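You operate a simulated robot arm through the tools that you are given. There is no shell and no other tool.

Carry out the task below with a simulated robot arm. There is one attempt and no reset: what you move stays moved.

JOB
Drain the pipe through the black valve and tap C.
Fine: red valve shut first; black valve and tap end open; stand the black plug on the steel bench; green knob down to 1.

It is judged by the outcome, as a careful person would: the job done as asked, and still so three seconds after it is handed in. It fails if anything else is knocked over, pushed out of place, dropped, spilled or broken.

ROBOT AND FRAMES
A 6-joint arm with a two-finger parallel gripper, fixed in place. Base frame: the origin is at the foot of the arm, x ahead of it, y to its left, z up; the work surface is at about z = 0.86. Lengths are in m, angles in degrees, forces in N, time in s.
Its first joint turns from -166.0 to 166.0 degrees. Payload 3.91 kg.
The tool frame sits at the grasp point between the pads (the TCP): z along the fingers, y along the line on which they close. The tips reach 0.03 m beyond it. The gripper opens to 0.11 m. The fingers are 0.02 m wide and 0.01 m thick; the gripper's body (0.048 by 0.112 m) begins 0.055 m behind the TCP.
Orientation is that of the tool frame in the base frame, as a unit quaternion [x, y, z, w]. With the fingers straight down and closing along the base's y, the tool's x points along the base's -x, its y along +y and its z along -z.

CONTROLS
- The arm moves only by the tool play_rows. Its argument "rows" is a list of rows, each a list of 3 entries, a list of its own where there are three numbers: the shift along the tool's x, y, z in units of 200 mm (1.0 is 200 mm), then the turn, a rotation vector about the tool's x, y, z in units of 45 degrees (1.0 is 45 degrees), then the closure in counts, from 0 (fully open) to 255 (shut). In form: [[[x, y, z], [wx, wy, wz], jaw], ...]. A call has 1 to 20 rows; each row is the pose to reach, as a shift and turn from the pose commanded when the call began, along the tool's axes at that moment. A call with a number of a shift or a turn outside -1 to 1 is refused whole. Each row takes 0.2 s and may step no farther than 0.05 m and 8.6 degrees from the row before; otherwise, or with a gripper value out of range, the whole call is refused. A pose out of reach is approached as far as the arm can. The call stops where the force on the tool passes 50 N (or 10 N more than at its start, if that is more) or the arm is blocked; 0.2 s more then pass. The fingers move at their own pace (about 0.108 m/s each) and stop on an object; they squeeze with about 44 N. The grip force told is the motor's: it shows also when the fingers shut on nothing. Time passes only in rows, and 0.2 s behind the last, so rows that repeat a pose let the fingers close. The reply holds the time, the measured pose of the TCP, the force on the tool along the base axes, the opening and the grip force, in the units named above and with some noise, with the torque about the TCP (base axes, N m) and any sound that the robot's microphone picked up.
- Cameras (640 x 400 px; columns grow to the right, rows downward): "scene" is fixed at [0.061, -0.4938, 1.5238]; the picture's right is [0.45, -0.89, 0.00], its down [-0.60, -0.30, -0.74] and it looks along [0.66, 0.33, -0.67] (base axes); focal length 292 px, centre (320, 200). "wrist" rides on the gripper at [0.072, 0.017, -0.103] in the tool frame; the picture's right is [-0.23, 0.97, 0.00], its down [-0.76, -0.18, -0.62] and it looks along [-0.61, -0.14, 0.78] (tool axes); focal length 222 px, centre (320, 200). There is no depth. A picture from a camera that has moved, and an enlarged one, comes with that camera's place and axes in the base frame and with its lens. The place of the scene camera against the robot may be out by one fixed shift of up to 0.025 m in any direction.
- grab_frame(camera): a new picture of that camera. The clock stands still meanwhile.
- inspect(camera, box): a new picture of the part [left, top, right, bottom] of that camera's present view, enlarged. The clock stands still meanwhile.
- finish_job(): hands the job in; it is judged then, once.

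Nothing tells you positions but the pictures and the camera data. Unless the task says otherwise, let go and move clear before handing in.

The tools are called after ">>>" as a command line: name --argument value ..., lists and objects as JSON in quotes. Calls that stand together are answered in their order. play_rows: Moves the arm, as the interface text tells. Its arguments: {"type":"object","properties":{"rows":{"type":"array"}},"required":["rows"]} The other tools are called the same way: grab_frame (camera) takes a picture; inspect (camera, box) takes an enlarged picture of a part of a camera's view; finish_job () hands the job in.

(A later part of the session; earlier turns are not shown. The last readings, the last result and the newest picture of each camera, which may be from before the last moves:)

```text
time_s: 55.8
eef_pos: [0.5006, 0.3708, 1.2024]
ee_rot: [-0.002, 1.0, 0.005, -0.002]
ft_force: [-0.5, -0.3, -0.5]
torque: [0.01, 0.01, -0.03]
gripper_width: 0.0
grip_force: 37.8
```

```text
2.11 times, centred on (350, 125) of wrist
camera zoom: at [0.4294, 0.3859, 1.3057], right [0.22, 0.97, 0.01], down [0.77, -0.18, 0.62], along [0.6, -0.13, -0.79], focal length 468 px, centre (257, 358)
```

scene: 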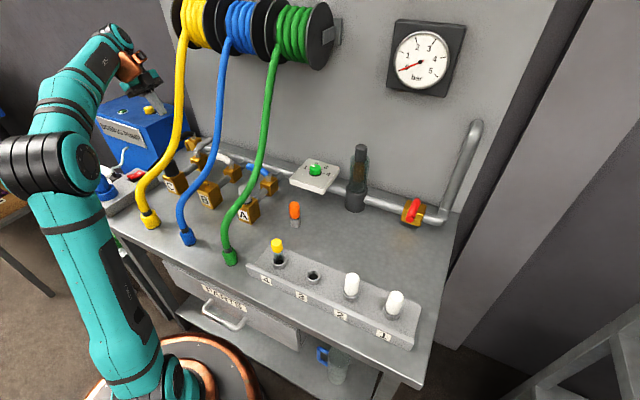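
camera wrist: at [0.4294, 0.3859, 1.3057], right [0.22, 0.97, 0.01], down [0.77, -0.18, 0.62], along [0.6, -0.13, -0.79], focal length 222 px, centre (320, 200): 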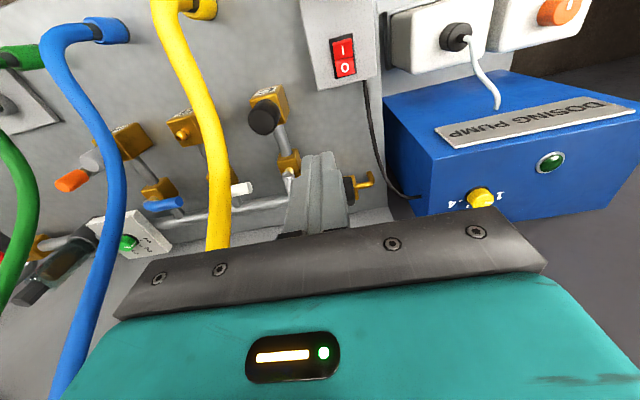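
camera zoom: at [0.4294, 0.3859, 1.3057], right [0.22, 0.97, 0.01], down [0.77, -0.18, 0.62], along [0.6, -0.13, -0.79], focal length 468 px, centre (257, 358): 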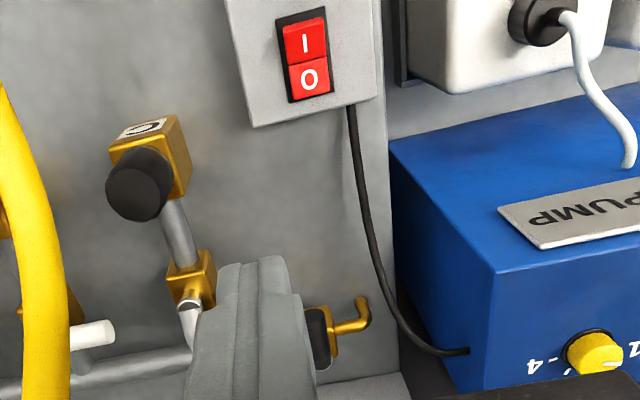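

The pump is farther and lower than feared (corner ≈ (0.66, 0.55, 0.95)). Leaning fingers forward 20° and moving to hover near the black lever's right (−y) side.

>>> play_rows --rows '[[[-0.12, -0.013, 0.12], [0, -0.1, 0], 255], [[-0.24, -0.026, 0.24], [0, -0.2, 0], 255], [[-0.36, -0.04, 0.36], [0, -0.3, 0], 255], [[-0.48, -0.053, 0.48], [0, -0.4, 0], 255], [[-0.6, -0.066, 0.6], [0, -0.444, 0], 255], [[-0.702, -0.079, 0.702], [0, -0.444, 0], 255]]'

>>> grab_frame --camera "wrist"

>>> inspect --camera "wrist" --box '[230, 20, 430, 180]'

>>> inspect --camera "scene" --box '[100, 40, 260, 200]'

```text
time_s: 57.2
eef_pos: [0.641, 0.3521, 1.062]
ee_rot: [-0.001, 0.985, 0.005, 0.172]
ft_force: [-0.4, -0.3, 0.1]
torque: [0.02, 0.02, 0.0]
gripper_width: 0.0001
grip_force: 37.7
```

```text
taken
camera wrist: at [0.5393, 0.3686, 1.1348], right [0.21, 0.97, 0.09], down [0.51, -0.18, 0.84], along [0.84, -0.13, -0.53], focal length 222 px, centre (320, 200)
```

wrist: 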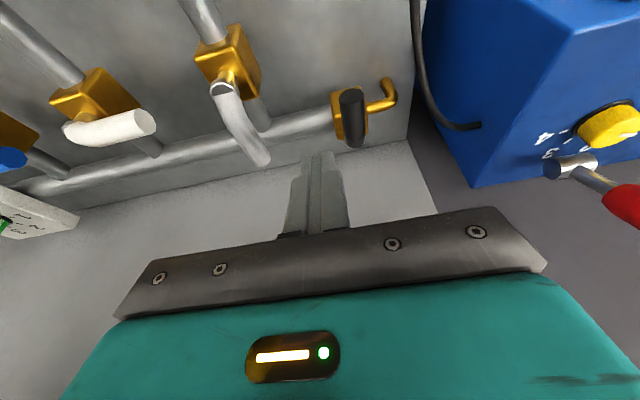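

```text
2.50 times, centred on (330, 100) of wrist
camera zoom: at [0.5393, 0.3686, 1.1348], right [0.21, 0.97, 0.09], down [0.51, -0.18, 0.84], along [0.84, -0.13, -0.53], focal length 555 px, centre (295, 450)
```

zoom: 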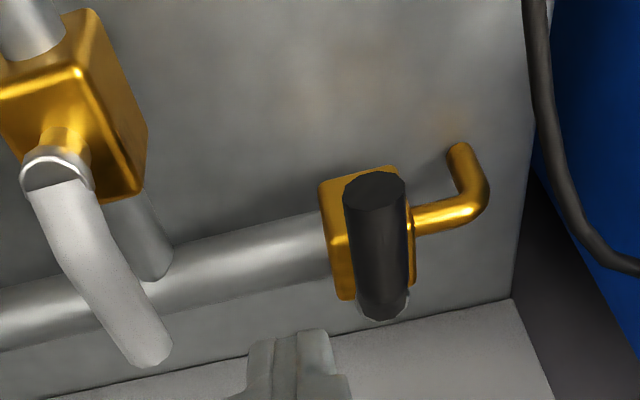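

```text
2.50 times, centred on (180, 120) of scene
camera zoom: at [0.061, -0.4938, 1.5238], right [0.45, -0.89, 0.0], down [-0.6, -0.3, -0.74], along [0.66, 0.33, -0.67], focal length 730 px, centre (670, 400)
```

zoom: 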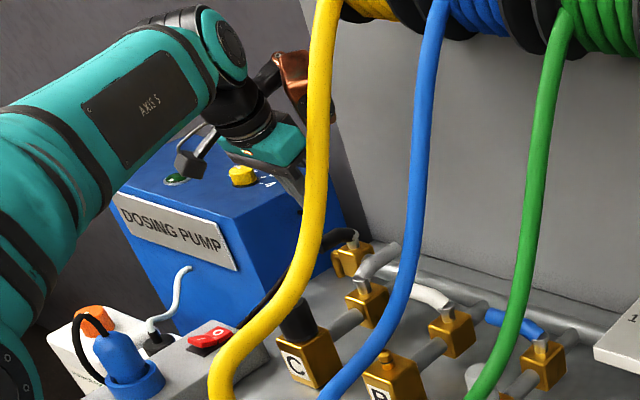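

Black lever: pivot ≈ (0.717, 0.386), tip ≈ (0.662, 0.387). Descending on its right side.

>>> play_rows --rows '[[[0, 0, 0.17], [0, 0, 0], 255], [[0, 0, 0.34], [0, 0, 0], 255], [[0, 0, 0.5], [0, 0, 0], 255]]'

>>> grab_frame --camera "wrist"

```text
time_s: 58.0
eef_pos: [0.6742, 0.3537, 0.971]
ee_rot: [0.0, 0.985, 0.006, 0.171]
ft_force: [-1.4, -0.8, 0.7]
torque: [0.02, 0.05, -0.01]
gripper_width: 0.0001
grip_force: 37.9
```

```text
taken
camera wrist: at [0.5709, 0.3697, 1.0422], right [0.21, 0.97, 0.09], down [0.51, -0.18, 0.84], along [0.84, -0.13, -0.53], focal length 222 px, centre (320, 200)
```

wrist: 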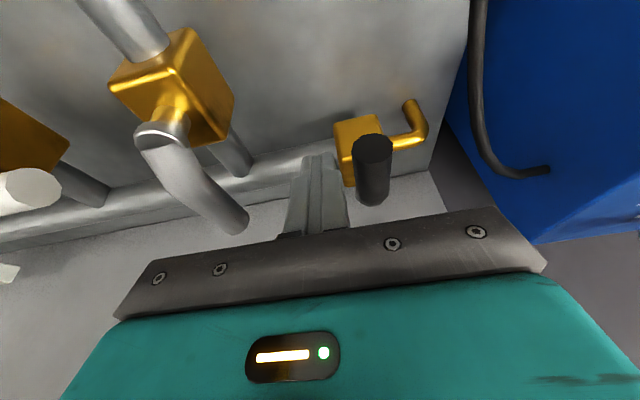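

>>> play_rows --rows '[[[0.01, 0.03, -0.004], [0, 0, 0], 255], [[0.019, 0.06, -0.007], [0, 0, 0], 255], [[0.03, 0.09, -0.01], [0, 0, 0], 255], [[0.0385, 0.12, -0.014], [0, 0, 0], 255], [[0.042, 0.15, -0.015], [0, 0, 0], 255], [[0.043, 0.182, -0.016], [0, 0, 0], 255]]'

>>> grab_frame --camera "wrist"

```text
time_s: 58.8
eef_pos: [0.6702, 0.3625, 0.9695]
ee_rot: [0.003, 0.985, 0.0, 0.172]
ft_force: [13.6, -53.0, 1.4]
torque: [-0.2, -0.05, 0.33]
gripper_width: 0.0
grip_force: 37.6
stopped in row 3: the force on the tool passed its limit at 59 N (the readings are from after the stop); the commanded pose is now the measured one
```

```text
taken
camera wrist: at [0.568, 0.3798, 1.0419], right [0.22, 0.97, 0.08], down [0.5, -0.18, 0.84], along [0.84, -0.14, -0.53], focal length 222 px, centre (320, 200)
```

wrist: 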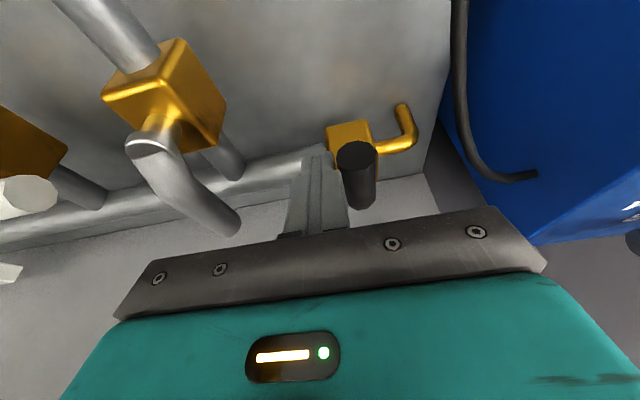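

The lever is blocked that way (59 N at the lever, a hard stop), so the black valve opens in the other direction. I'll back off, hop over to its left (+y) side.

>>> play_rows --rows '[[[0, -0.05, 0], [0, 0, 0], 255], [[0, -0.05, -0.17], [0, 0, 0], 255], [[0, -0.05, -0.34], [0, 0, 0], 255], [[0, 0.12, -0.34], [0, 0, 0], 255], [[0, 0.3, -0.34], [0, 0, 0], 255]]'

>>> grab_frame --camera "wrist"

>>> inspect --camera "wrist" --box '[240, 60, 420, 190]'

```text
time_s: 60.0
eef_pos: [0.644, 0.4239, 1.0338]
ee_rot: [0.001, 0.985, 0.002, 0.172]
ft_force: [0.5, 0.2, 0.2]
torque: [0.02, 0.0, 0.02]
gripper_width: 0.0002
grip_force: 37.3
```

```text
taken
camera wrist: at [0.5417, 0.4413, 1.1056], right [0.21, 0.97, 0.08], down [0.51, -0.18, 0.84], along [0.84, -0.14, -0.53], focal length 222 px, centre (320, 200)
```

wrist: 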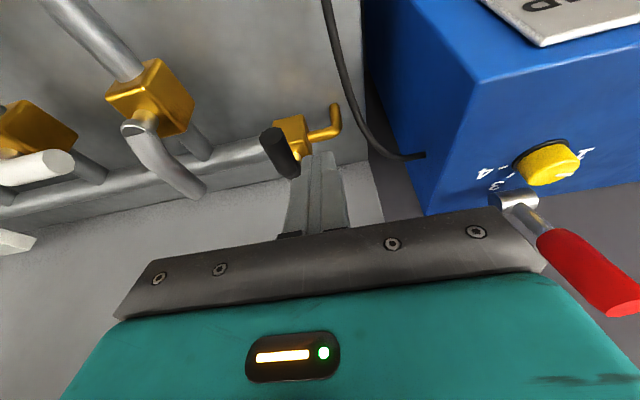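

```text
3.08 times, centred on (330, 125) of wrist
camera zoom: at [0.5417, 0.4413, 1.1056], right [0.21, 0.97, 0.08], down [0.51, -0.18, 0.84], along [0.84, -0.14, -0.53], focal length 684 px, centre (289, 431)
```

zoom: 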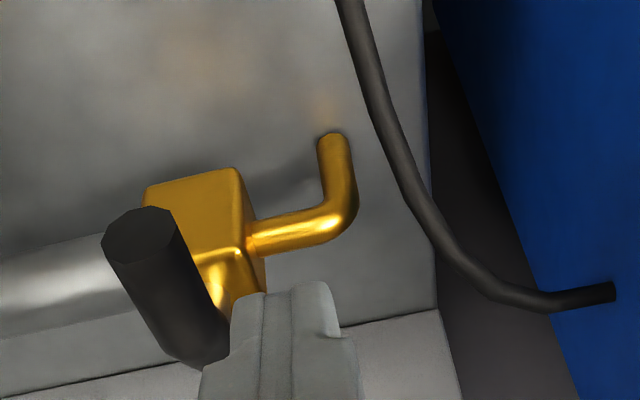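

Now I'm on the left side of the black lever. Descending there and pushing toward −y.

>>> play_rows --rows '[[[0, 0, 0.12], [0, 0, 0], 255], [[0, 0, 0.24], [0, 0, 0], 255], [[0, 0, 0.35], [0, 0, 0], 255]]'

>>> play_rows --rows '[[[0, -0.04, 0], [0, 0, 0], 255], [[0, -0.08, 0], [0, 0, 0], 255], [[0.01, -0.112, -0.004], [0, 0, 0], 255], [[0.019, -0.1445, -0.007], [0, 0, 0], 255], [[0.021, -0.18, -0.008], [0, 0, 0], 255], [[0.0216, -0.213, -0.008], [0, 0, 0], 255]]'

>>> grab_frame --camera "wrist"

```text
time_s: 60.8
eef_pos: [0.6668, 0.4268, 0.9691]
ee_rot: [0.0, 0.985, 0.002, 0.172]
ft_force: [0.4, -0.9, 0.7]
torque: [-0.01, -0.02, -0.02]
gripper_width: 0.0002
grip_force: 37.5
```

```text
time_s: 62.2
eef_pos: [0.6634, 0.3847, 0.9671]
ee_rot: [0.001, 0.985, 0.003, 0.172]
ft_force: [-1.2, 1.7, -0.7]
torque: [0.05, 0.03, -0.01]
gripper_width: 0.0
grip_force: 37.8
```

```text
taken
camera wrist: at [0.5615, 0.4009, 1.0396], right [0.21, 0.97, 0.08], down [0.51, -0.18, 0.84], along [0.84, -0.14, -0.53], focal length 222 px, centre (320, 200)
```

wrist: 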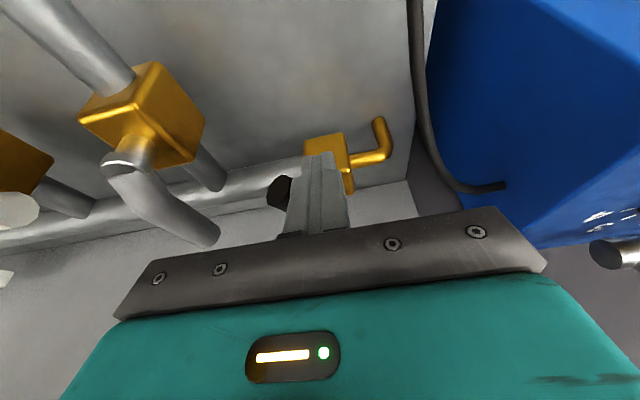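

It turns this way with almost no force. Continuing the arc until it lies along the pipe.

>>> play_rows --rows '[[[-0.007, -0.033, 0.0025], [0, 0, 0], 255], [[-0.0136, -0.0665, 0.005], [0, 0, 0], 255], [[-0.028, -0.0975, 0.01], [0, 0, 0], 255], [[-0.043, -0.127, 0.0157], [0, 0, 0], 255], [[-0.064, -0.155, 0.0234], [0, 0, 0], 255], [[-0.087, -0.1775, 0.0316], [0, 0, 0], 255], [[-0.114, -0.1975, 0.0416], [0, 0, 0], 255], [[-0.1415, -0.214, 0.0515], [0, 0, 0], 255]]'

>>> grab_frame --camera "wrist"

>>> inspect --camera "scene" --box '[150, 90, 230, 160]'

```text
time_s: 64.0
eef_pos: [0.6948, 0.341, 0.9665]
ee_rot: [0.001, 0.985, 0.002, 0.171]
ft_force: [-2.3, 1.2, -1.0]
torque: [-0.02, 0.03, 0.0]
gripper_width: 0.0
grip_force: 38.2
```

```text
taken
camera wrist: at [0.5925, 0.358, 1.0387], right [0.21, 0.97, 0.08], down [0.51, -0.18, 0.84], along [0.84, -0.14, -0.53], focal length 222 px, centre (320, 200)
```

wrist: 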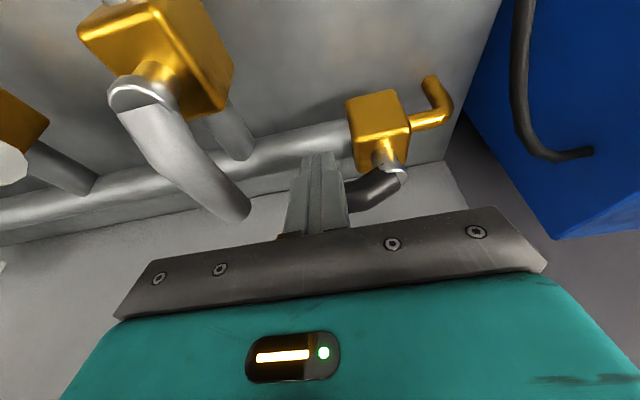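

```text
5.71 times, centred on (190, 125) of scene
camera zoom: at [0.061, -0.4938, 1.5238], right [0.45, -0.89, 0.0], down [-0.6, -0.3, -0.74], along [0.66, 0.33, -0.67], focal length 1669 px, centre (1063, 629)
```

zoom: 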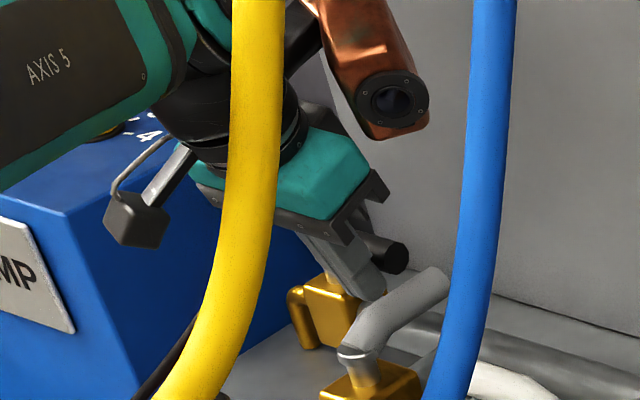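

>>> play_rows --rows '[[[-0.01, -0.004, 0.0035], [0, 0, 0], 255], [[-0.02, -0.0085, 0.007], [0, 0, 0], 255], [[-0.03, -0.012, 0.011], [0, 0, 0], 255], [[-0.04, -0.0155, 0.0145], [0, 0, 0], 255]]'

>>> grab_frame --camera "wrist"

```text
time_s: 64.7
eef_pos: [0.6953, 0.3398, 0.9645]
ee_rot: [0.0, 0.986, 0.002, 0.168]
ft_force: [-38.5, 8.0, -4.5]
torque: [0.31, 0.37, 0.18]
gripper_width: 0.0
grip_force: 38.0
stopped in row 3: the force on the tool passed its limit at 57 N (the readings are from after the stop); the commanded pose is now the measured one
```

```text
taken
camera wrist: at [0.5936, 0.3571, 1.0385], right [0.22, 0.97, 0.08], down [0.51, -0.18, 0.84], along [0.83, -0.14, -0.54], focal length 222 px, centre (320, 200)
```

wrist: 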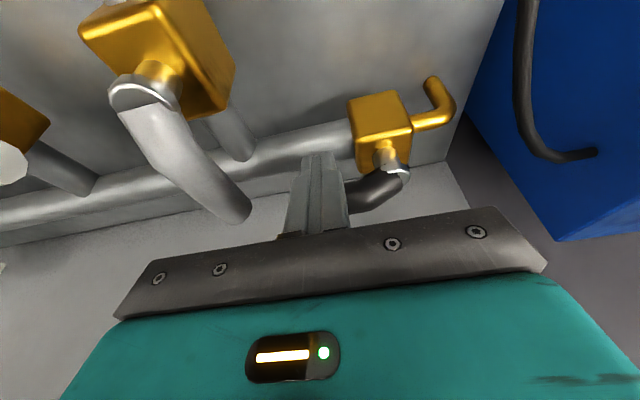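

The black lever has reached its stop lying along the main pipe – open. Backing away and rising to check everything.

>>> play_rows --rows '[[[0.04, 0, -0.015], [0, 0, 0], 255], [[0.08, 0, -0.1], [0, 0, 0], 255], [[0.1, 0, -0.3], [0, 0, 0], 255], [[0.13, 0.02, -0.5], [0, 0, 0], 255], [[0.16, 0.05, -0.72], [0, 0, 0], 255]]'

>>> grab_frame --camera "wrist"

>>> grab_frame --camera "scene"

```text
time_s: 65.8
eef_pos: [0.6199, 0.3488, 1.0916]
ee_rot: [0.0, 0.986, 0.003, 0.168]
ft_force: [-0.4, 0.6, -0.6]
torque: [0.01, 0.0, -0.03]
gripper_width: 0.0
grip_force: 37.7
```

```text
taken
camera wrist: at [0.517, 0.366, 1.1645], right [0.22, 0.97, 0.08], down [0.51, -0.18, 0.84], along [0.83, -0.14, -0.54], focal length 222 px, centre (320, 200)
```

wrist: 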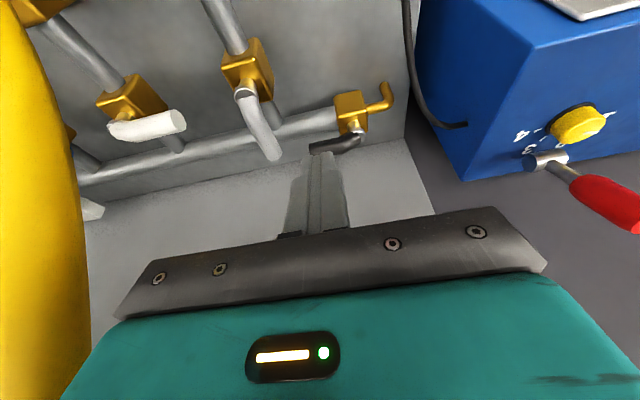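

```text
taken
```

scene: 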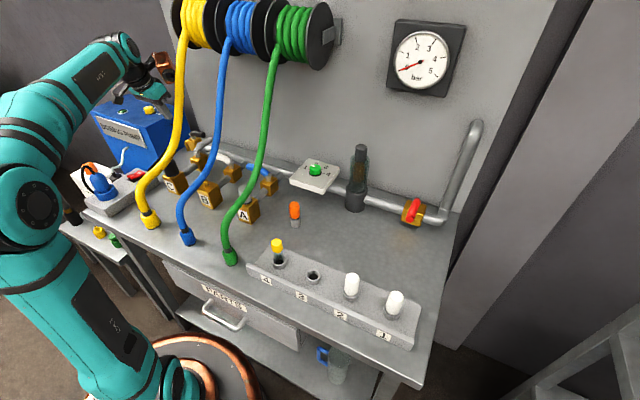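

Both levers look right. Now the plug: returning to upright, then yaw 90° and lean as before, to come at the black plug from the left, away from the yellow hose.

>>> play_rows --rows '[[[0.08, 0.02, -0.14], [0, 0.09, 0], 255], [[0.155, 0.04, -0.28], [0, 0.18, 0], 255], [[0.23, 0.06, -0.425], [0, 0.27, 0], 255], [[0.31, 0.085, -0.57], [0, 0.36, 0], 255], [[0.387, 0.105, -0.709], [0, 0.43, 0], 255]]'

>>> play_rows --rows '[[[0, 0, 0], [0, 0, 0.17], 150], [[0, 0, 0], [0, 0, 0.34], 70], [[0, 0, 0], [0, 0, 0.51], 70], [[0, 0, 0], [0, 0, 0.68], 70], [[0, 0, 0], [0, 0, 0.85], 70], [[0, 0, 0], [0, 0, 1.0], 70]]'

>>> play_rows --rows '[[[0, 0, 0], [0, 0, 0.17], 70], [[0, 0, 0], [0, 0, 0.34], 70], [[0, 0, 0], [0, 0, 0.51], 70], [[0, 0, 0], [0, 0, 0.68], 70], [[0, 0, 0], [0, 0, 0.85], 70], [[0, 0, 0], [0, 0, 1.0], 70]]'

>>> inspect --camera "wrist" --box '[200, 0, 520, 200]'

>>> inspect --camera "scene" --box '[130, 120, 250, 220]'

```text
time_s: 67.0
eef_pos: [0.4979, 0.3709, 1.1974]
ee_rot: [0.001, 1.0, 0.002, 0.001]
ft_force: [0.8, -1.0, 0.8]
torque: [0.01, 0.02, 0.03]
gripper_width: 0.0
grip_force: 37.7
```

```text
time_s: 68.5
eef_pos: [0.5001, 0.3701, 1.199]
ee_rot: [0.385, 0.923, 0.003, 0.0]
ft_force: [-0.3, 0.7, -0.7]
torque: [0.01, 0.0, -0.01]
gripper_width: 0.0796
grip_force: 0.0
```

```text
time_s: 69.8
eef_pos: [0.4999, 0.3691, 1.1972]
ee_rot: [0.709, 0.706, 0.002, -0.001]
ft_force: [0.6, -0.2, -0.5]
torque: [-0.03, 0.02, 0.0]
gripper_width: 0.0795
grip_force: 0.2
```

```text
2.00 times, centred on (360, 100) of wrist
camera zoom: at [0.5173, 0.4419, 1.301], right [0.97, -0.23, 0.0], down [-0.18, -0.76, 0.62], along [-0.14, -0.6, -0.79], focal length 444 px, centre (240, 400)
```

zoom: 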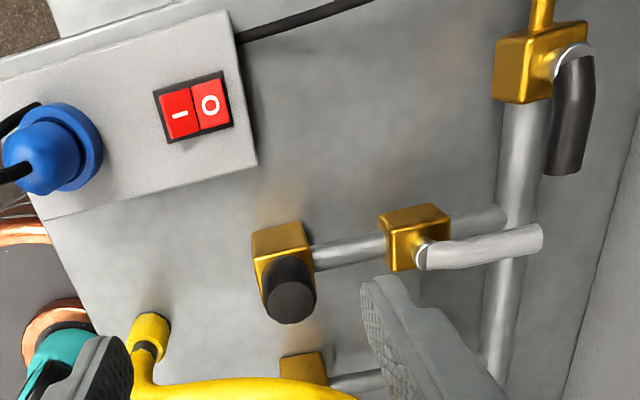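

```text
4.00 times, centred on (190, 170) of scene
camera zoom: at [0.061, -0.4938, 1.5238], right [0.45, -0.89, 0.0], down [-0.6, -0.3, -0.74], along [0.66, 0.33, -0.67], focal length 1168 px, centre (840, 320)
```

zoom: 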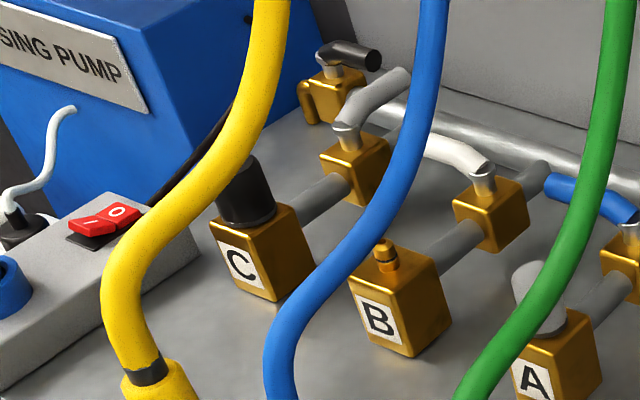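

Both levers are visibly open now. Plug top triangulates to ≈ (0.521, 0.2825, 0.97). Moving to a leaned hover above-left of it.

>>> play_rows --rows '[[[-0.027, 0.022, 0.14], [0, -0.13, 0], 70], [[-0.054, 0.044, 0.285], [0, -0.27, 0], 70], [[-0.08, 0.066, 0.43], [0, -0.4, 0], 70], [[-0.108, 0.088, 0.57], [0, -0.54, 0], 70], [[-0.135, 0.11, 0.712], [0, -0.667, 0], 70]]'

>>> grab_frame --camera "wrist"

>>> inspect --camera "scene" --box '[80, 60, 240, 200]'

```text
time_s: 71.0
eef_pos: [0.5244, 0.3428, 1.0537]
ee_rot: [0.684, 0.683, -0.18, 0.182]
ft_force: [0.9, 0.1, -0.2]
torque: [0.06, 0.02, 0.02]
gripper_width: 0.0796
grip_force: 0.1
```

```text
taken
camera wrist: at [0.5412, 0.4575, 1.1072], right [0.97, -0.2, 0.12], down [-0.18, -0.35, 0.92], along [-0.14, -0.92, -0.38], focal length 222 px, centre (320, 200)
```

wrist: 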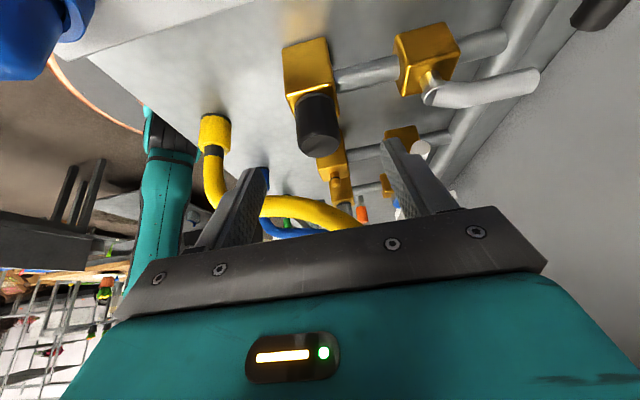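

```text
2.86 times, centred on (160, 130) of scene
camera zoom: at [0.061, -0.4938, 1.5238], right [0.45, -0.89, 0.0], down [-0.6, -0.3, -0.74], along [0.66, 0.33, -0.67], focal length 834 px, centre (777, 400)
```

zoom: 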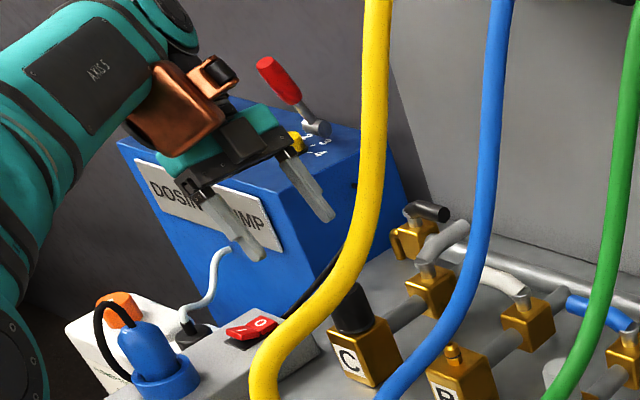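

Aligned: the plug sits centrally between the fingers along the approach axis. Sliding in along the tool axis.

>>> play_rows --rows '[[[0, 0, 0.16], [0, 0, 0], 70], [[0, 0, 0.32], [0, 0, 0], 70], [[0, 0, 0.42], [0, 0, 0], 70], [[0, 0, 0.475], [0, 0, 0], 70]]'

>>> grab_frame --camera "wrist"

>>> inspect --camera "scene" --box '[80, 60, 240, 200]'

```text
time_s: 72.0
eef_pos: [0.5216, 0.2967, 0.973]
ee_rot: [0.683, 0.683, -0.181, 0.183]
ft_force: [-0.4, -1.0, -0.2]
torque: [0.0, 0.04, 0.02]
gripper_width: 0.0797
grip_force: 0.1
```

```text
taken
camera wrist: at [0.5392, 0.4114, 1.0267], right [0.97, -0.2, 0.11], down [-0.18, -0.35, 0.92], along [-0.14, -0.91, -0.38], focal length 222 px, centre (320, 200)
```

wrist: 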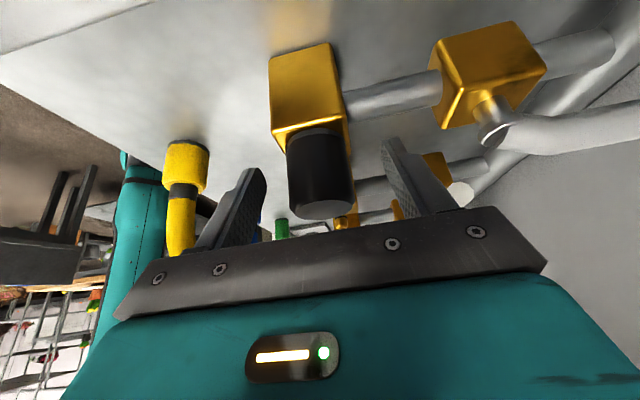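

```text
2.86 times, centred on (160, 130) of scene
camera zoom: at [0.061, -0.4938, 1.5238], right [0.45, -0.89, 0.0], down [-0.6, -0.3, -0.74], along [0.66, 0.33, -0.67], focal length 834 px, centre (777, 400)
```

zoom: 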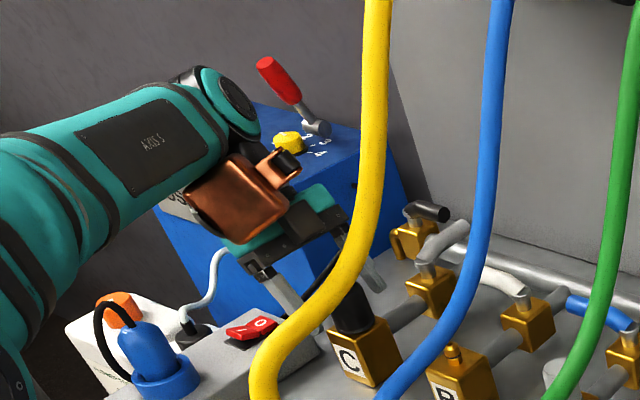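

Fingers straddle the plug just above the block. Closing.

>>> play_rows --rows '[[[0, 0, 0], [0, 0, 0], 140], [[0, 0, 0], [0, 0, 0], 255], [[0, 0, 0], [0, 0, 0], 255], [[0, 0, 0], [0, 0, 0], 255]]'

>>> grab_frame --camera "wrist"

```text
time_s: 73.0
eef_pos: [0.5213, 0.2973, 0.9743]
ee_rot: [0.684, 0.683, -0.18, 0.182]
ft_force: [-8.1, 1.6, 5.2]
torque: [-0.06, 0.23, -0.15]
gripper_width: 0.041
grip_force: 44.4
```

```text
taken
camera wrist: at [0.5391, 0.4114, 1.0277], right [0.97, -0.2, 0.12], down [-0.18, -0.35, 0.92], along [-0.14, -0.91, -0.38], focal length 222 px, centre (320, 200)
```

wrist: 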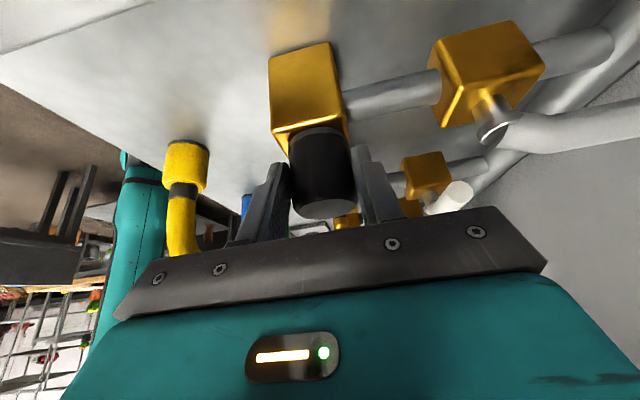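

Plug gripped (41 mm). Pulling it straight up.

>>> play_rows --rows '[[[-0.0125, 0, -0.0217], [0, 0, 0], 255], [[-0.025, 0, -0.0433], [0, 0, 0], 255], [[-0.05, 0, -0.0866], [0, 0, 0], 255], [[-0.075, 0, -0.13], [0, 0, 0], 255], [[-0.1125, 0, -0.195], [0, 0, 0], 255], [[-0.15, 0, -0.26], [0, 0, 0], 255]]'

>>> grab_frame --camera "wrist"

>>> inspect --camera "scene" --box '[100, 80, 240, 200]'

```text
time_s: 74.5
eef_pos: [0.5216, 0.2956, 1.0337]
ee_rot: [0.683, 0.683, -0.181, 0.183]
ft_force: [-0.1, 0.3, -1.4]
torque: [-0.01, -0.01, 0.02]
gripper_width: 0.0409
grip_force: 44.6
```

```text
taken
camera wrist: at [0.539, 0.4108, 1.0876], right [0.97, -0.2, 0.11], down [-0.18, -0.35, 0.92], along [-0.14, -0.91, -0.38], focal length 222 px, centre (320, 200)
```

wrist: 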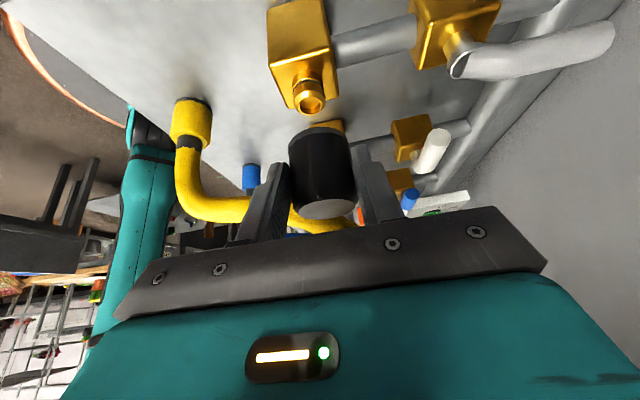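

```text
3.33 times, centred on (170, 140) of scene
camera zoom: at [0.061, -0.4938, 1.5238], right [0.45, -0.89, 0.0], down [-0.6, -0.3, -0.74], along [0.66, 0.33, -0.67], focal length 974 px, centre (820, 400)
```

zoom: 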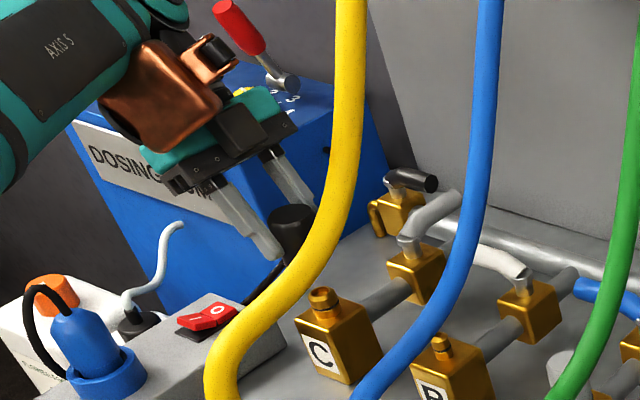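

The black plug is off, exposing the nozzle of tap C. Carrying it level to a free bench spot near (0.58, 0.358) and lowering part-way.

>>> play_rows --rows '[[[0.11, 0.1, -0.064], [0, 0, 0], 255], [[0.22, 0.195, -0.128], [0, 0, 0], 255], [[0.333, 0.292, -0.1925], [0, 0, 0], 255], [[0.333, 0.292, -0.1925], [0, 0, 0], 255]]'

>>> grab_frame --camera "wrist"

>>> grab_frame --camera "scene"

>>> inspect --camera "scene" --box '[100, 80, 240, 200]'

```text
time_s: 75.5
eef_pos: [0.5795, 0.3738, 1.0332]
ee_rot: [0.684, 0.683, -0.181, 0.182]
ft_force: [-0.4, -0.1, -0.4]
torque: [0.02, -0.01, 0.03]
gripper_width: 0.0412
grip_force: 44.6
```

```text
taken
camera wrist: at [0.597, 0.4884, 1.0864], right [0.97, -0.2, 0.11], down [-0.18, -0.35, 0.92], along [-0.14, -0.92, -0.38], focal length 222 px, centre (320, 200)
```

wrist: 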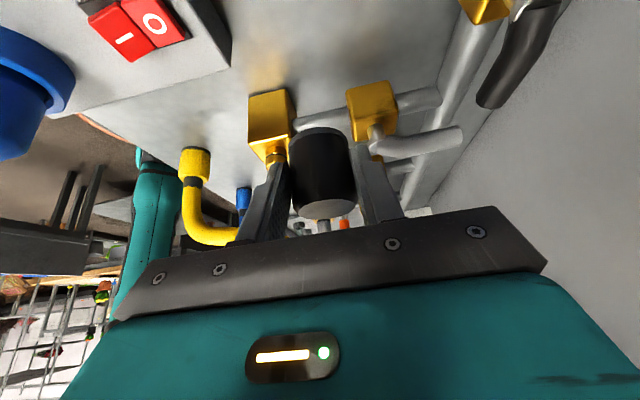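

```text
taken
```

scene: 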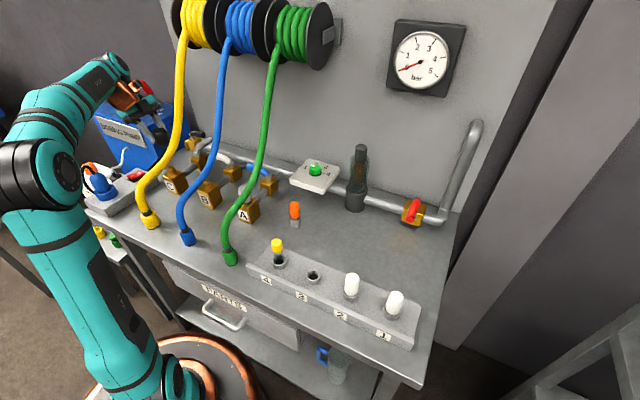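

```text
3.33 times, centred on (170, 140) of scene
camera zoom: at [0.061, -0.4938, 1.5238], right [0.45, -0.89, 0.0], down [-0.6, -0.3, -0.74], along [0.66, 0.33, -0.67], focal length 974 px, centre (820, 400)
```

zoom: 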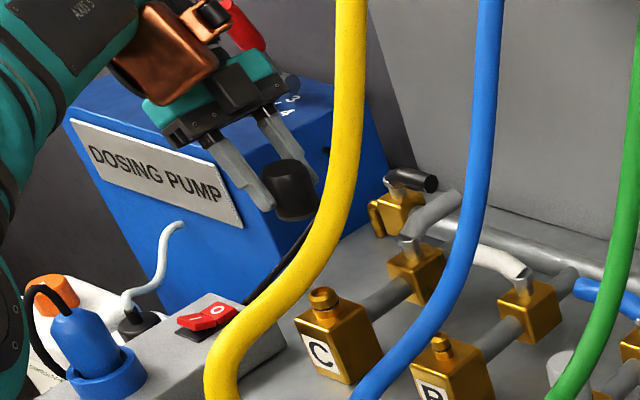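

>>> play_rows --rows '[[[0.09, 0, 0.156], [0, 0, 0], 255], [[0.18, 0, 0.312], [0, 0, 0], 255], [[0.24, 0, 0.4156], [0, 0, 0], 255], [[0.275, 0, 0.476], [0, 0, 0], 255]]'

>>> grab_frame --camera "wrist"

>>> inspect --camera "scene" --box '[100, 80, 240, 200]'

```text
time_s: 76.5
eef_pos: [0.5798, 0.3739, 0.9241]
ee_rot: [0.683, 0.683, -0.181, 0.183]
ft_force: [0.1, -0.1, -1.3]
torque: [0.0, -0.01, -0.01]
gripper_width: 0.0411
grip_force: 44.1
```

```text
taken
camera wrist: at [0.5967, 0.4886, 0.9772], right [0.97, -0.2, 0.11], down [-0.18, -0.35, 0.92], along [-0.14, -0.91, -0.38], focal length 222 px, centre (320, 200)
```

wrist: 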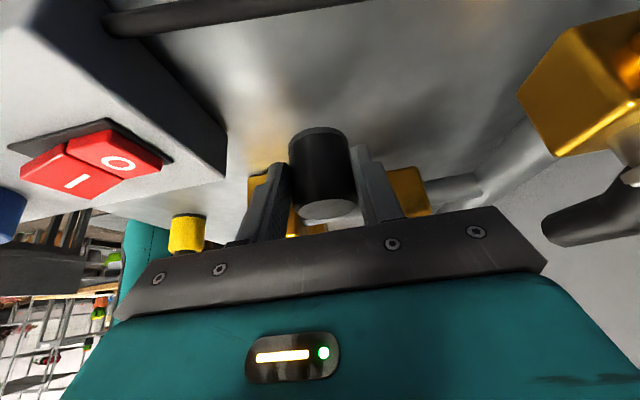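

```text
3.33 times, centred on (170, 140) of scene
camera zoom: at [0.061, -0.4938, 1.5238], right [0.45, -0.89, 0.0], down [-0.6, -0.3, -0.74], along [0.66, 0.33, -0.67], focal length 974 px, centre (820, 400)
```

zoom: 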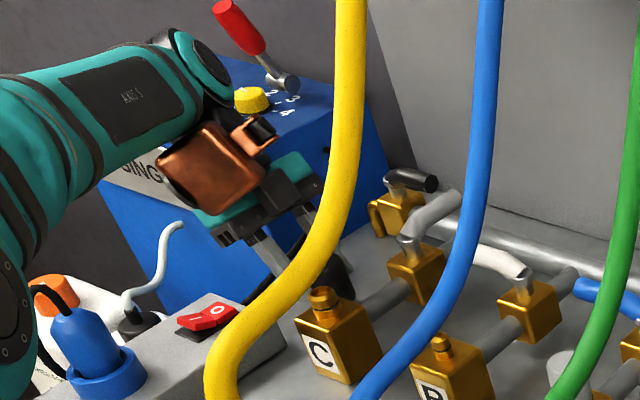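

Plug is upright just above the bench. Lowering gently in small steps, watching for contact.

>>> play_rows --rows '[[[0.015, 0, 0.026], [0, 0, 0], 255], [[0.03, 0, 0.052], [0, 0, 0], 255], [[0.03, 0, 0.052], [0, 0, 0], 255]]'

>>> play_rows --rows '[[[0.005, 0, 0.00866], [0, 0, 0], 255], [[0.01, 0, 0.0173], [0, 0, 0], 255], [[0.01, 0, 0.0173], [0, 0, 0], 255]]'

>>> grab_frame --camera "wrist"

```text
time_s: 77.2
eef_pos: [0.5819, 0.3725, 0.9135]
ee_rot: [0.684, 0.682, -0.182, 0.182]
ft_force: [-0.1, 0.4, -0.6]
torque: [0.02, 0.0, 0.03]
gripper_width: 0.0406
grip_force: 44.0
```

```text
time_s: 78.0
eef_pos: [0.58, 0.3724, 0.9071]
ee_rot: [0.684, 0.683, -0.181, 0.182]
ft_force: [-0.2, 0.0, -0.4]
torque: [0.01, 0.0, -0.02]
gripper_width: 0.0408
grip_force: 43.7
```

```text
taken
camera wrist: at [0.5985, 0.4879, 0.9614], right [0.97, -0.2, 0.11], down [-0.18, -0.35, 0.92], along [-0.14, -0.92, -0.38], focal length 222 px, centre (320, 200)
```

wrist: 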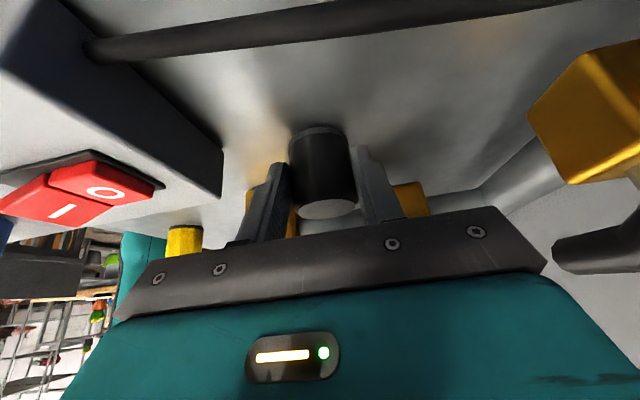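

>>> play_rows --rows '[[[0.00375, 0, 0.0065], [0, 0, 0], 255], [[0.0075, 0, 0.013], [0, 0, 0], 255]]'

>>> play_rows --rows '[[[0.00375, 0, 0.0065], [0, 0, 0], 255], [[0.00625, 0, 0.0108], [0, 0, 0], 255]]'

>>> inspect --camera "wrist" --box '[230, 100, 410, 230]'

```text
time_s: 78.7
eef_pos: [0.5816, 0.3735, 0.9063]
ee_rot: [0.684, 0.683, -0.181, 0.182]
ft_force: [1.1, 0.2, -1.4]
torque: [0.0, -0.01, -0.02]
gripper_width: 0.0411
grip_force: 44.1
```

```text
time_s: 79.2
eef_pos: [0.5809, 0.374, 0.902]
ee_rot: [0.684, 0.683, -0.181, 0.183]
ft_force: [0.0, -0.6, -0.8]
torque: [0.0, -0.01, 0.0]
gripper_width: 0.0407
grip_force: 44.0
```

```text
3.08 times, centred on (320, 165) of wrist
camera zoom: at [0.5983, 0.4882, 0.9562], right [0.97, -0.2, 0.11], down [-0.18, -0.35, 0.92], along [-0.14, -0.92, -0.38], focal length 684 px, centre (320, 308)
```

zoom: 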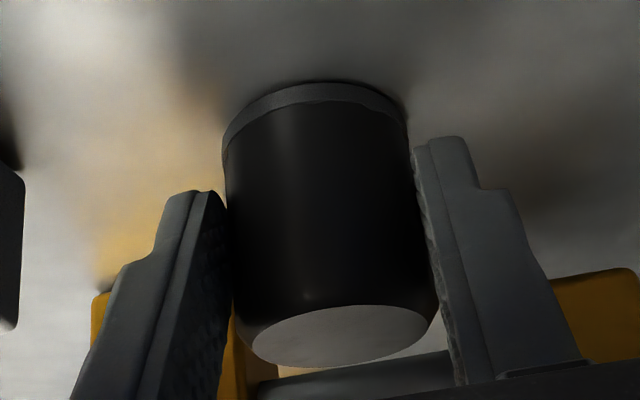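

>>> play_rows --rows '[[[0.003, 0, 0.0052], [0, 0, 0], 255], [[0.005, 0, 0.00866], [0, 0, 0], 255]]'

>>> play_rows --rows '[[[0.0025, 0, 0.0043], [0, 0, 0], 255], [[0.005, 0, 0.00866], [0, 0, 0], 255]]'

>>> inspect --camera "wrist" --box '[230, 100, 410, 230]'

```text
time_s: 79.8
eef_pos: [0.5806, 0.3733, 0.9008]
ee_rot: [0.684, 0.683, -0.181, 0.182]
ft_force: [-0.5, 0.8, 4.2]
torque: [0.01, 0.09, -0.05]
gripper_width: 0.0407
grip_force: 44.2
```

```text
time_s: 80.5
eef_pos: [0.5802, 0.3732, 0.901]
ee_rot: [0.684, 0.683, -0.18, 0.183]
ft_force: [1.5, -4.2, 33.2]
torque: [-0.86, 0.03, 0.01]
gripper_width: 0.041
grip_force: 43.7
```

```text
3.08 times, centred on (320, 165) of wrist
camera zoom: at [0.5979, 0.4872, 0.9538], right [0.97, -0.2, 0.12], down [-0.18, -0.35, 0.92], along [-0.14, -0.91, -0.38], focal length 684 px, centre (320, 308)
```

zoom: 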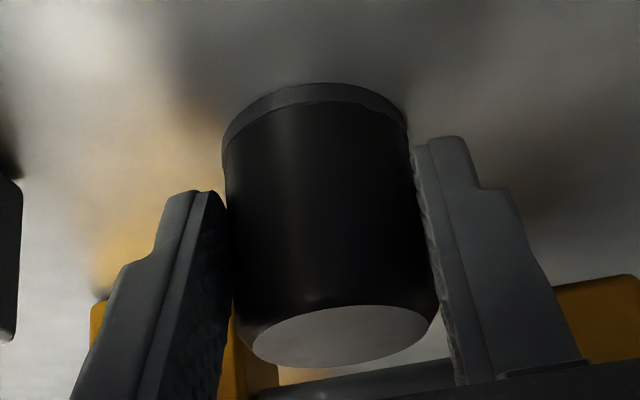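

Contact with the bench (33 N). Easing the pressure, then opening the fingers.

>>> play_rows --rows '[[[-0.0045, 0, -0.0078], [0, 0, 0], 255], [[-0.0045, 0, -0.0078], [0, 0, 0], 255]]'

>>> play_rows --rows '[[[0, 0, 0], [0, 0, 0], 140], [[0, 0, 0], [0, 0, 0], 110], [[0, 0, 0], [0, 0, 0], 85], [[0, 0, 0], [0, 0, 0], 85]]'

>>> grab_frame --camera "wrist"

```text
time_s: 81.0
eef_pos: [0.5797, 0.3743, 0.9014]
ee_rot: [0.684, 0.683, -0.181, 0.182]
ft_force: [2.9, -5.9, 17.3]
torque: [-0.31, -0.18, -0.01]
gripper_width: 0.0412
grip_force: 44.1
```

```text
time_s: 82.0
eef_pos: [0.5821, 0.3734, 0.9001]
ee_rot: [0.684, 0.682, -0.182, 0.182]
ft_force: [-0.4, -0.4, -0.5]
torque: [0.02, -0.02, 0.02]
gripper_width: 0.0734
grip_force: 0.0
```

```text
taken
camera wrist: at [0.598, 0.4882, 0.9534], right [0.97, -0.2, 0.11], down [-0.18, -0.35, 0.92], along [-0.14, -0.92, -0.38], focal length 222 px, centre (320, 200)
```

wrist: 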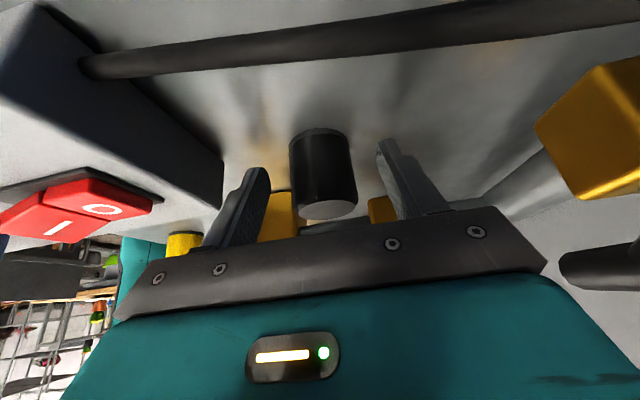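

The plug stands free on the bench. Backing out along the tool axis.

>>> play_rows --rows '[[[0, 0, -0.1], [0, 0, 0], 85], [[0, 0, -0.25], [0, 0, 0], 85], [[0, 0, -0.42], [0, 0, 0], 85], [[0, 0, -0.6], [0, 0, 0], 85]]'

>>> grab_frame --camera "wrist"

>>> inspect --camera "scene" --box '[100, 80, 240, 200]'

```text
time_s: 83.0
eef_pos: [0.5801, 0.4321, 1.0078]
ee_rot: [0.684, 0.683, -0.182, 0.182]
ft_force: [-0.4, -0.8, 0.5]
torque: [0.0, 0.01, -0.02]
gripper_width: 0.0732
grip_force: 0.0
```

```text
taken
camera wrist: at [0.5973, 0.5461, 1.0608], right [0.97, -0.2, 0.11], down [-0.18, -0.35, 0.92], along [-0.14, -0.92, -0.38], focal length 222 px, centre (320, 200)
```

wrist: 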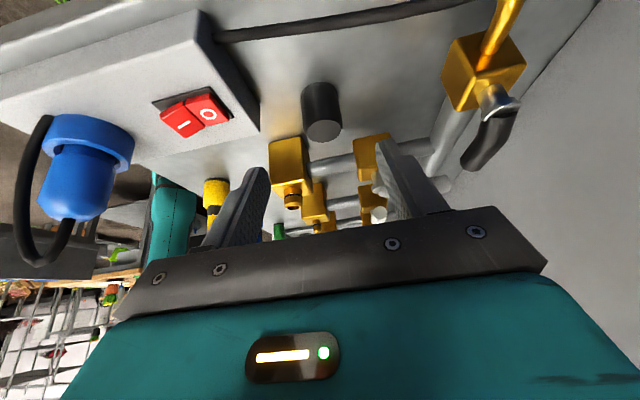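

```text
3.33 times, centred on (170, 140) of scene
camera zoom: at [0.061, -0.4938, 1.5238], right [0.45, -0.89, 0.0], down [-0.6, -0.3, -0.74], along [0.66, 0.33, -0.67], focal length 974 px, centre (820, 400)
```

zoom: 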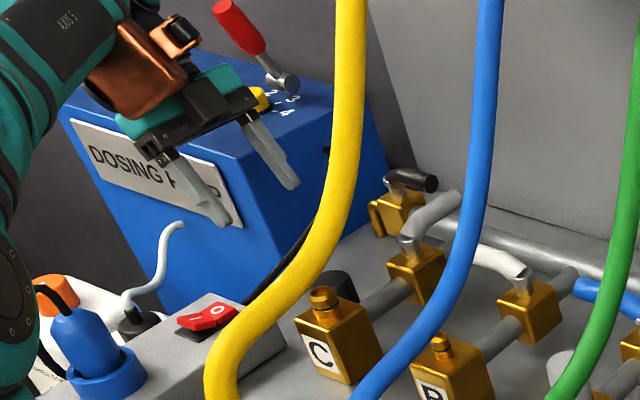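

The black plug stands upright behind block C; tap C's nozzle is open. Now moving the arm clear and upright, then a final check of everything.

>>> play_rows --rows '[[[-0.1, -0.03, -0.15], [0, 0.08, 0], 85], [[-0.24, -0.1, -0.28], [0, 0.2, 0], 60], [[-0.36, -0.18, -0.38], [0, 0.33, 0], 30], [[-0.49, -0.26, -0.48], [0, 0.46, 0], 0], [[-0.61, -0.33, -0.58], [0, 0.58, 0], 0], [[-0.735, -0.4, -0.6725], [0, 0.667, 0], 0]]'

>>> play_rows --rows '[[[0, 0, -0.05], [0, 0, -0.17], 0], [[0, 0, -0.1], [0, 0, -0.34], 0], [[0, 0, -0.15], [0, 0, -0.51], 0], [[0, 0, -0.2], [0, 0, -0.68], 0], [[0, 0, -0.25], [0, 0, -0.85], 0], [[0, 0, -0.3], [0, 0, -1.0], 0]]'

>>> grab_frame --camera "scene"

>>> inspect --camera "scene" --box '[130, 120, 250, 220]'

>>> inspect --camera "scene" --box '[280, 130, 460, 250]'

>>> grab_frame --camera "wrist"

```text
time_s: 84.5
eef_pos: [0.499, 0.3736, 1.1935]
ee_rot: [0.707, 0.707, 0.002, -0.001]
ft_force: [0.4, 1.9, -0.2]
torque: [-0.06, 0.07, -0.01]
gripper_width: 0.1099
grip_force: 0.1
```

```text
time_s: 85.8
eef_pos: [0.4998, 0.3723, 1.2569]
ee_rot: [0.383, 0.924, 0.003, 0.0]
ft_force: [-0.2, 0.0, 0.9]
torque: [-0.02, -0.03, 0.0]
gripper_width: 0.1103
grip_force: 0.2
```

```text
taken
```

scene: 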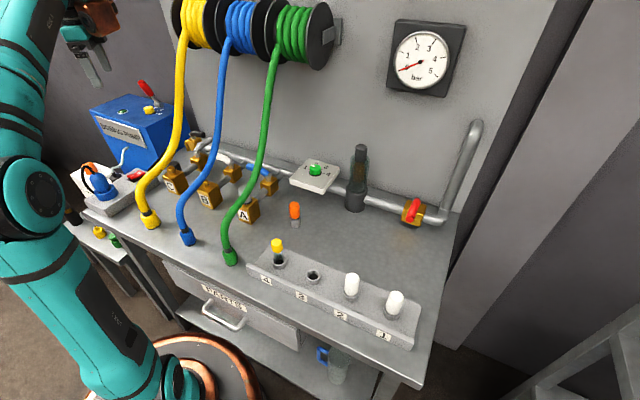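

```text
4.00 times, centred on (190, 170) of scene
camera zoom: at [0.061, -0.4938, 1.5238], right [0.45, -0.89, 0.0], down [-0.6, -0.3, -0.74], along [0.66, 0.33, -0.67], focal length 1168 px, centre (840, 320)
```

zoom: 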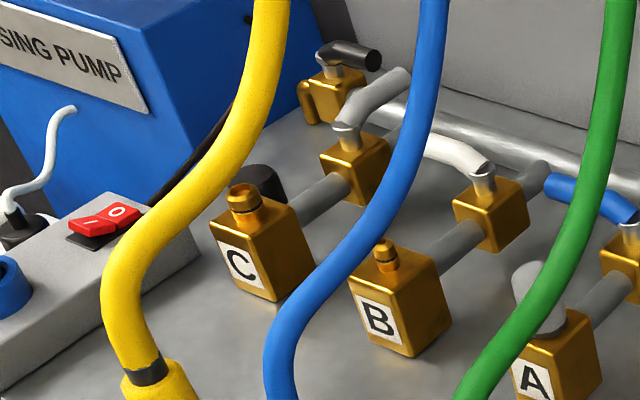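

```text
3.33 times, centred on (370, 190) of scene
camera zoom: at [0.061, -0.4938, 1.5238], right [0.45, -0.89, 0.0], down [-0.6, -0.3, -0.74], along [0.66, 0.33, -0.67], focal length 974 px, centre (153, 233)
```

zoom: 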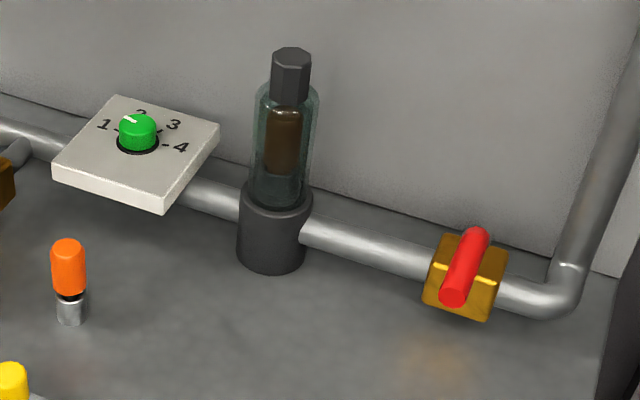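

```text
taken
camera wrist: at [0.4607, 0.4357, 1.3592], right [0.85, 0.53, 0.0], down [0.41, -0.67, 0.62], along [0.33, -0.53, -0.78], focal length 222 px, centre (320, 200)
```

wrist: 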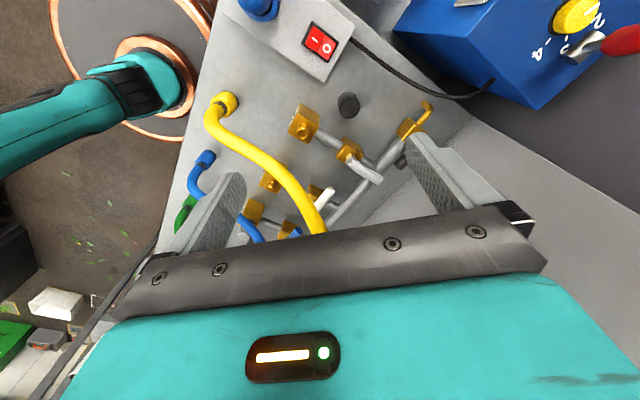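

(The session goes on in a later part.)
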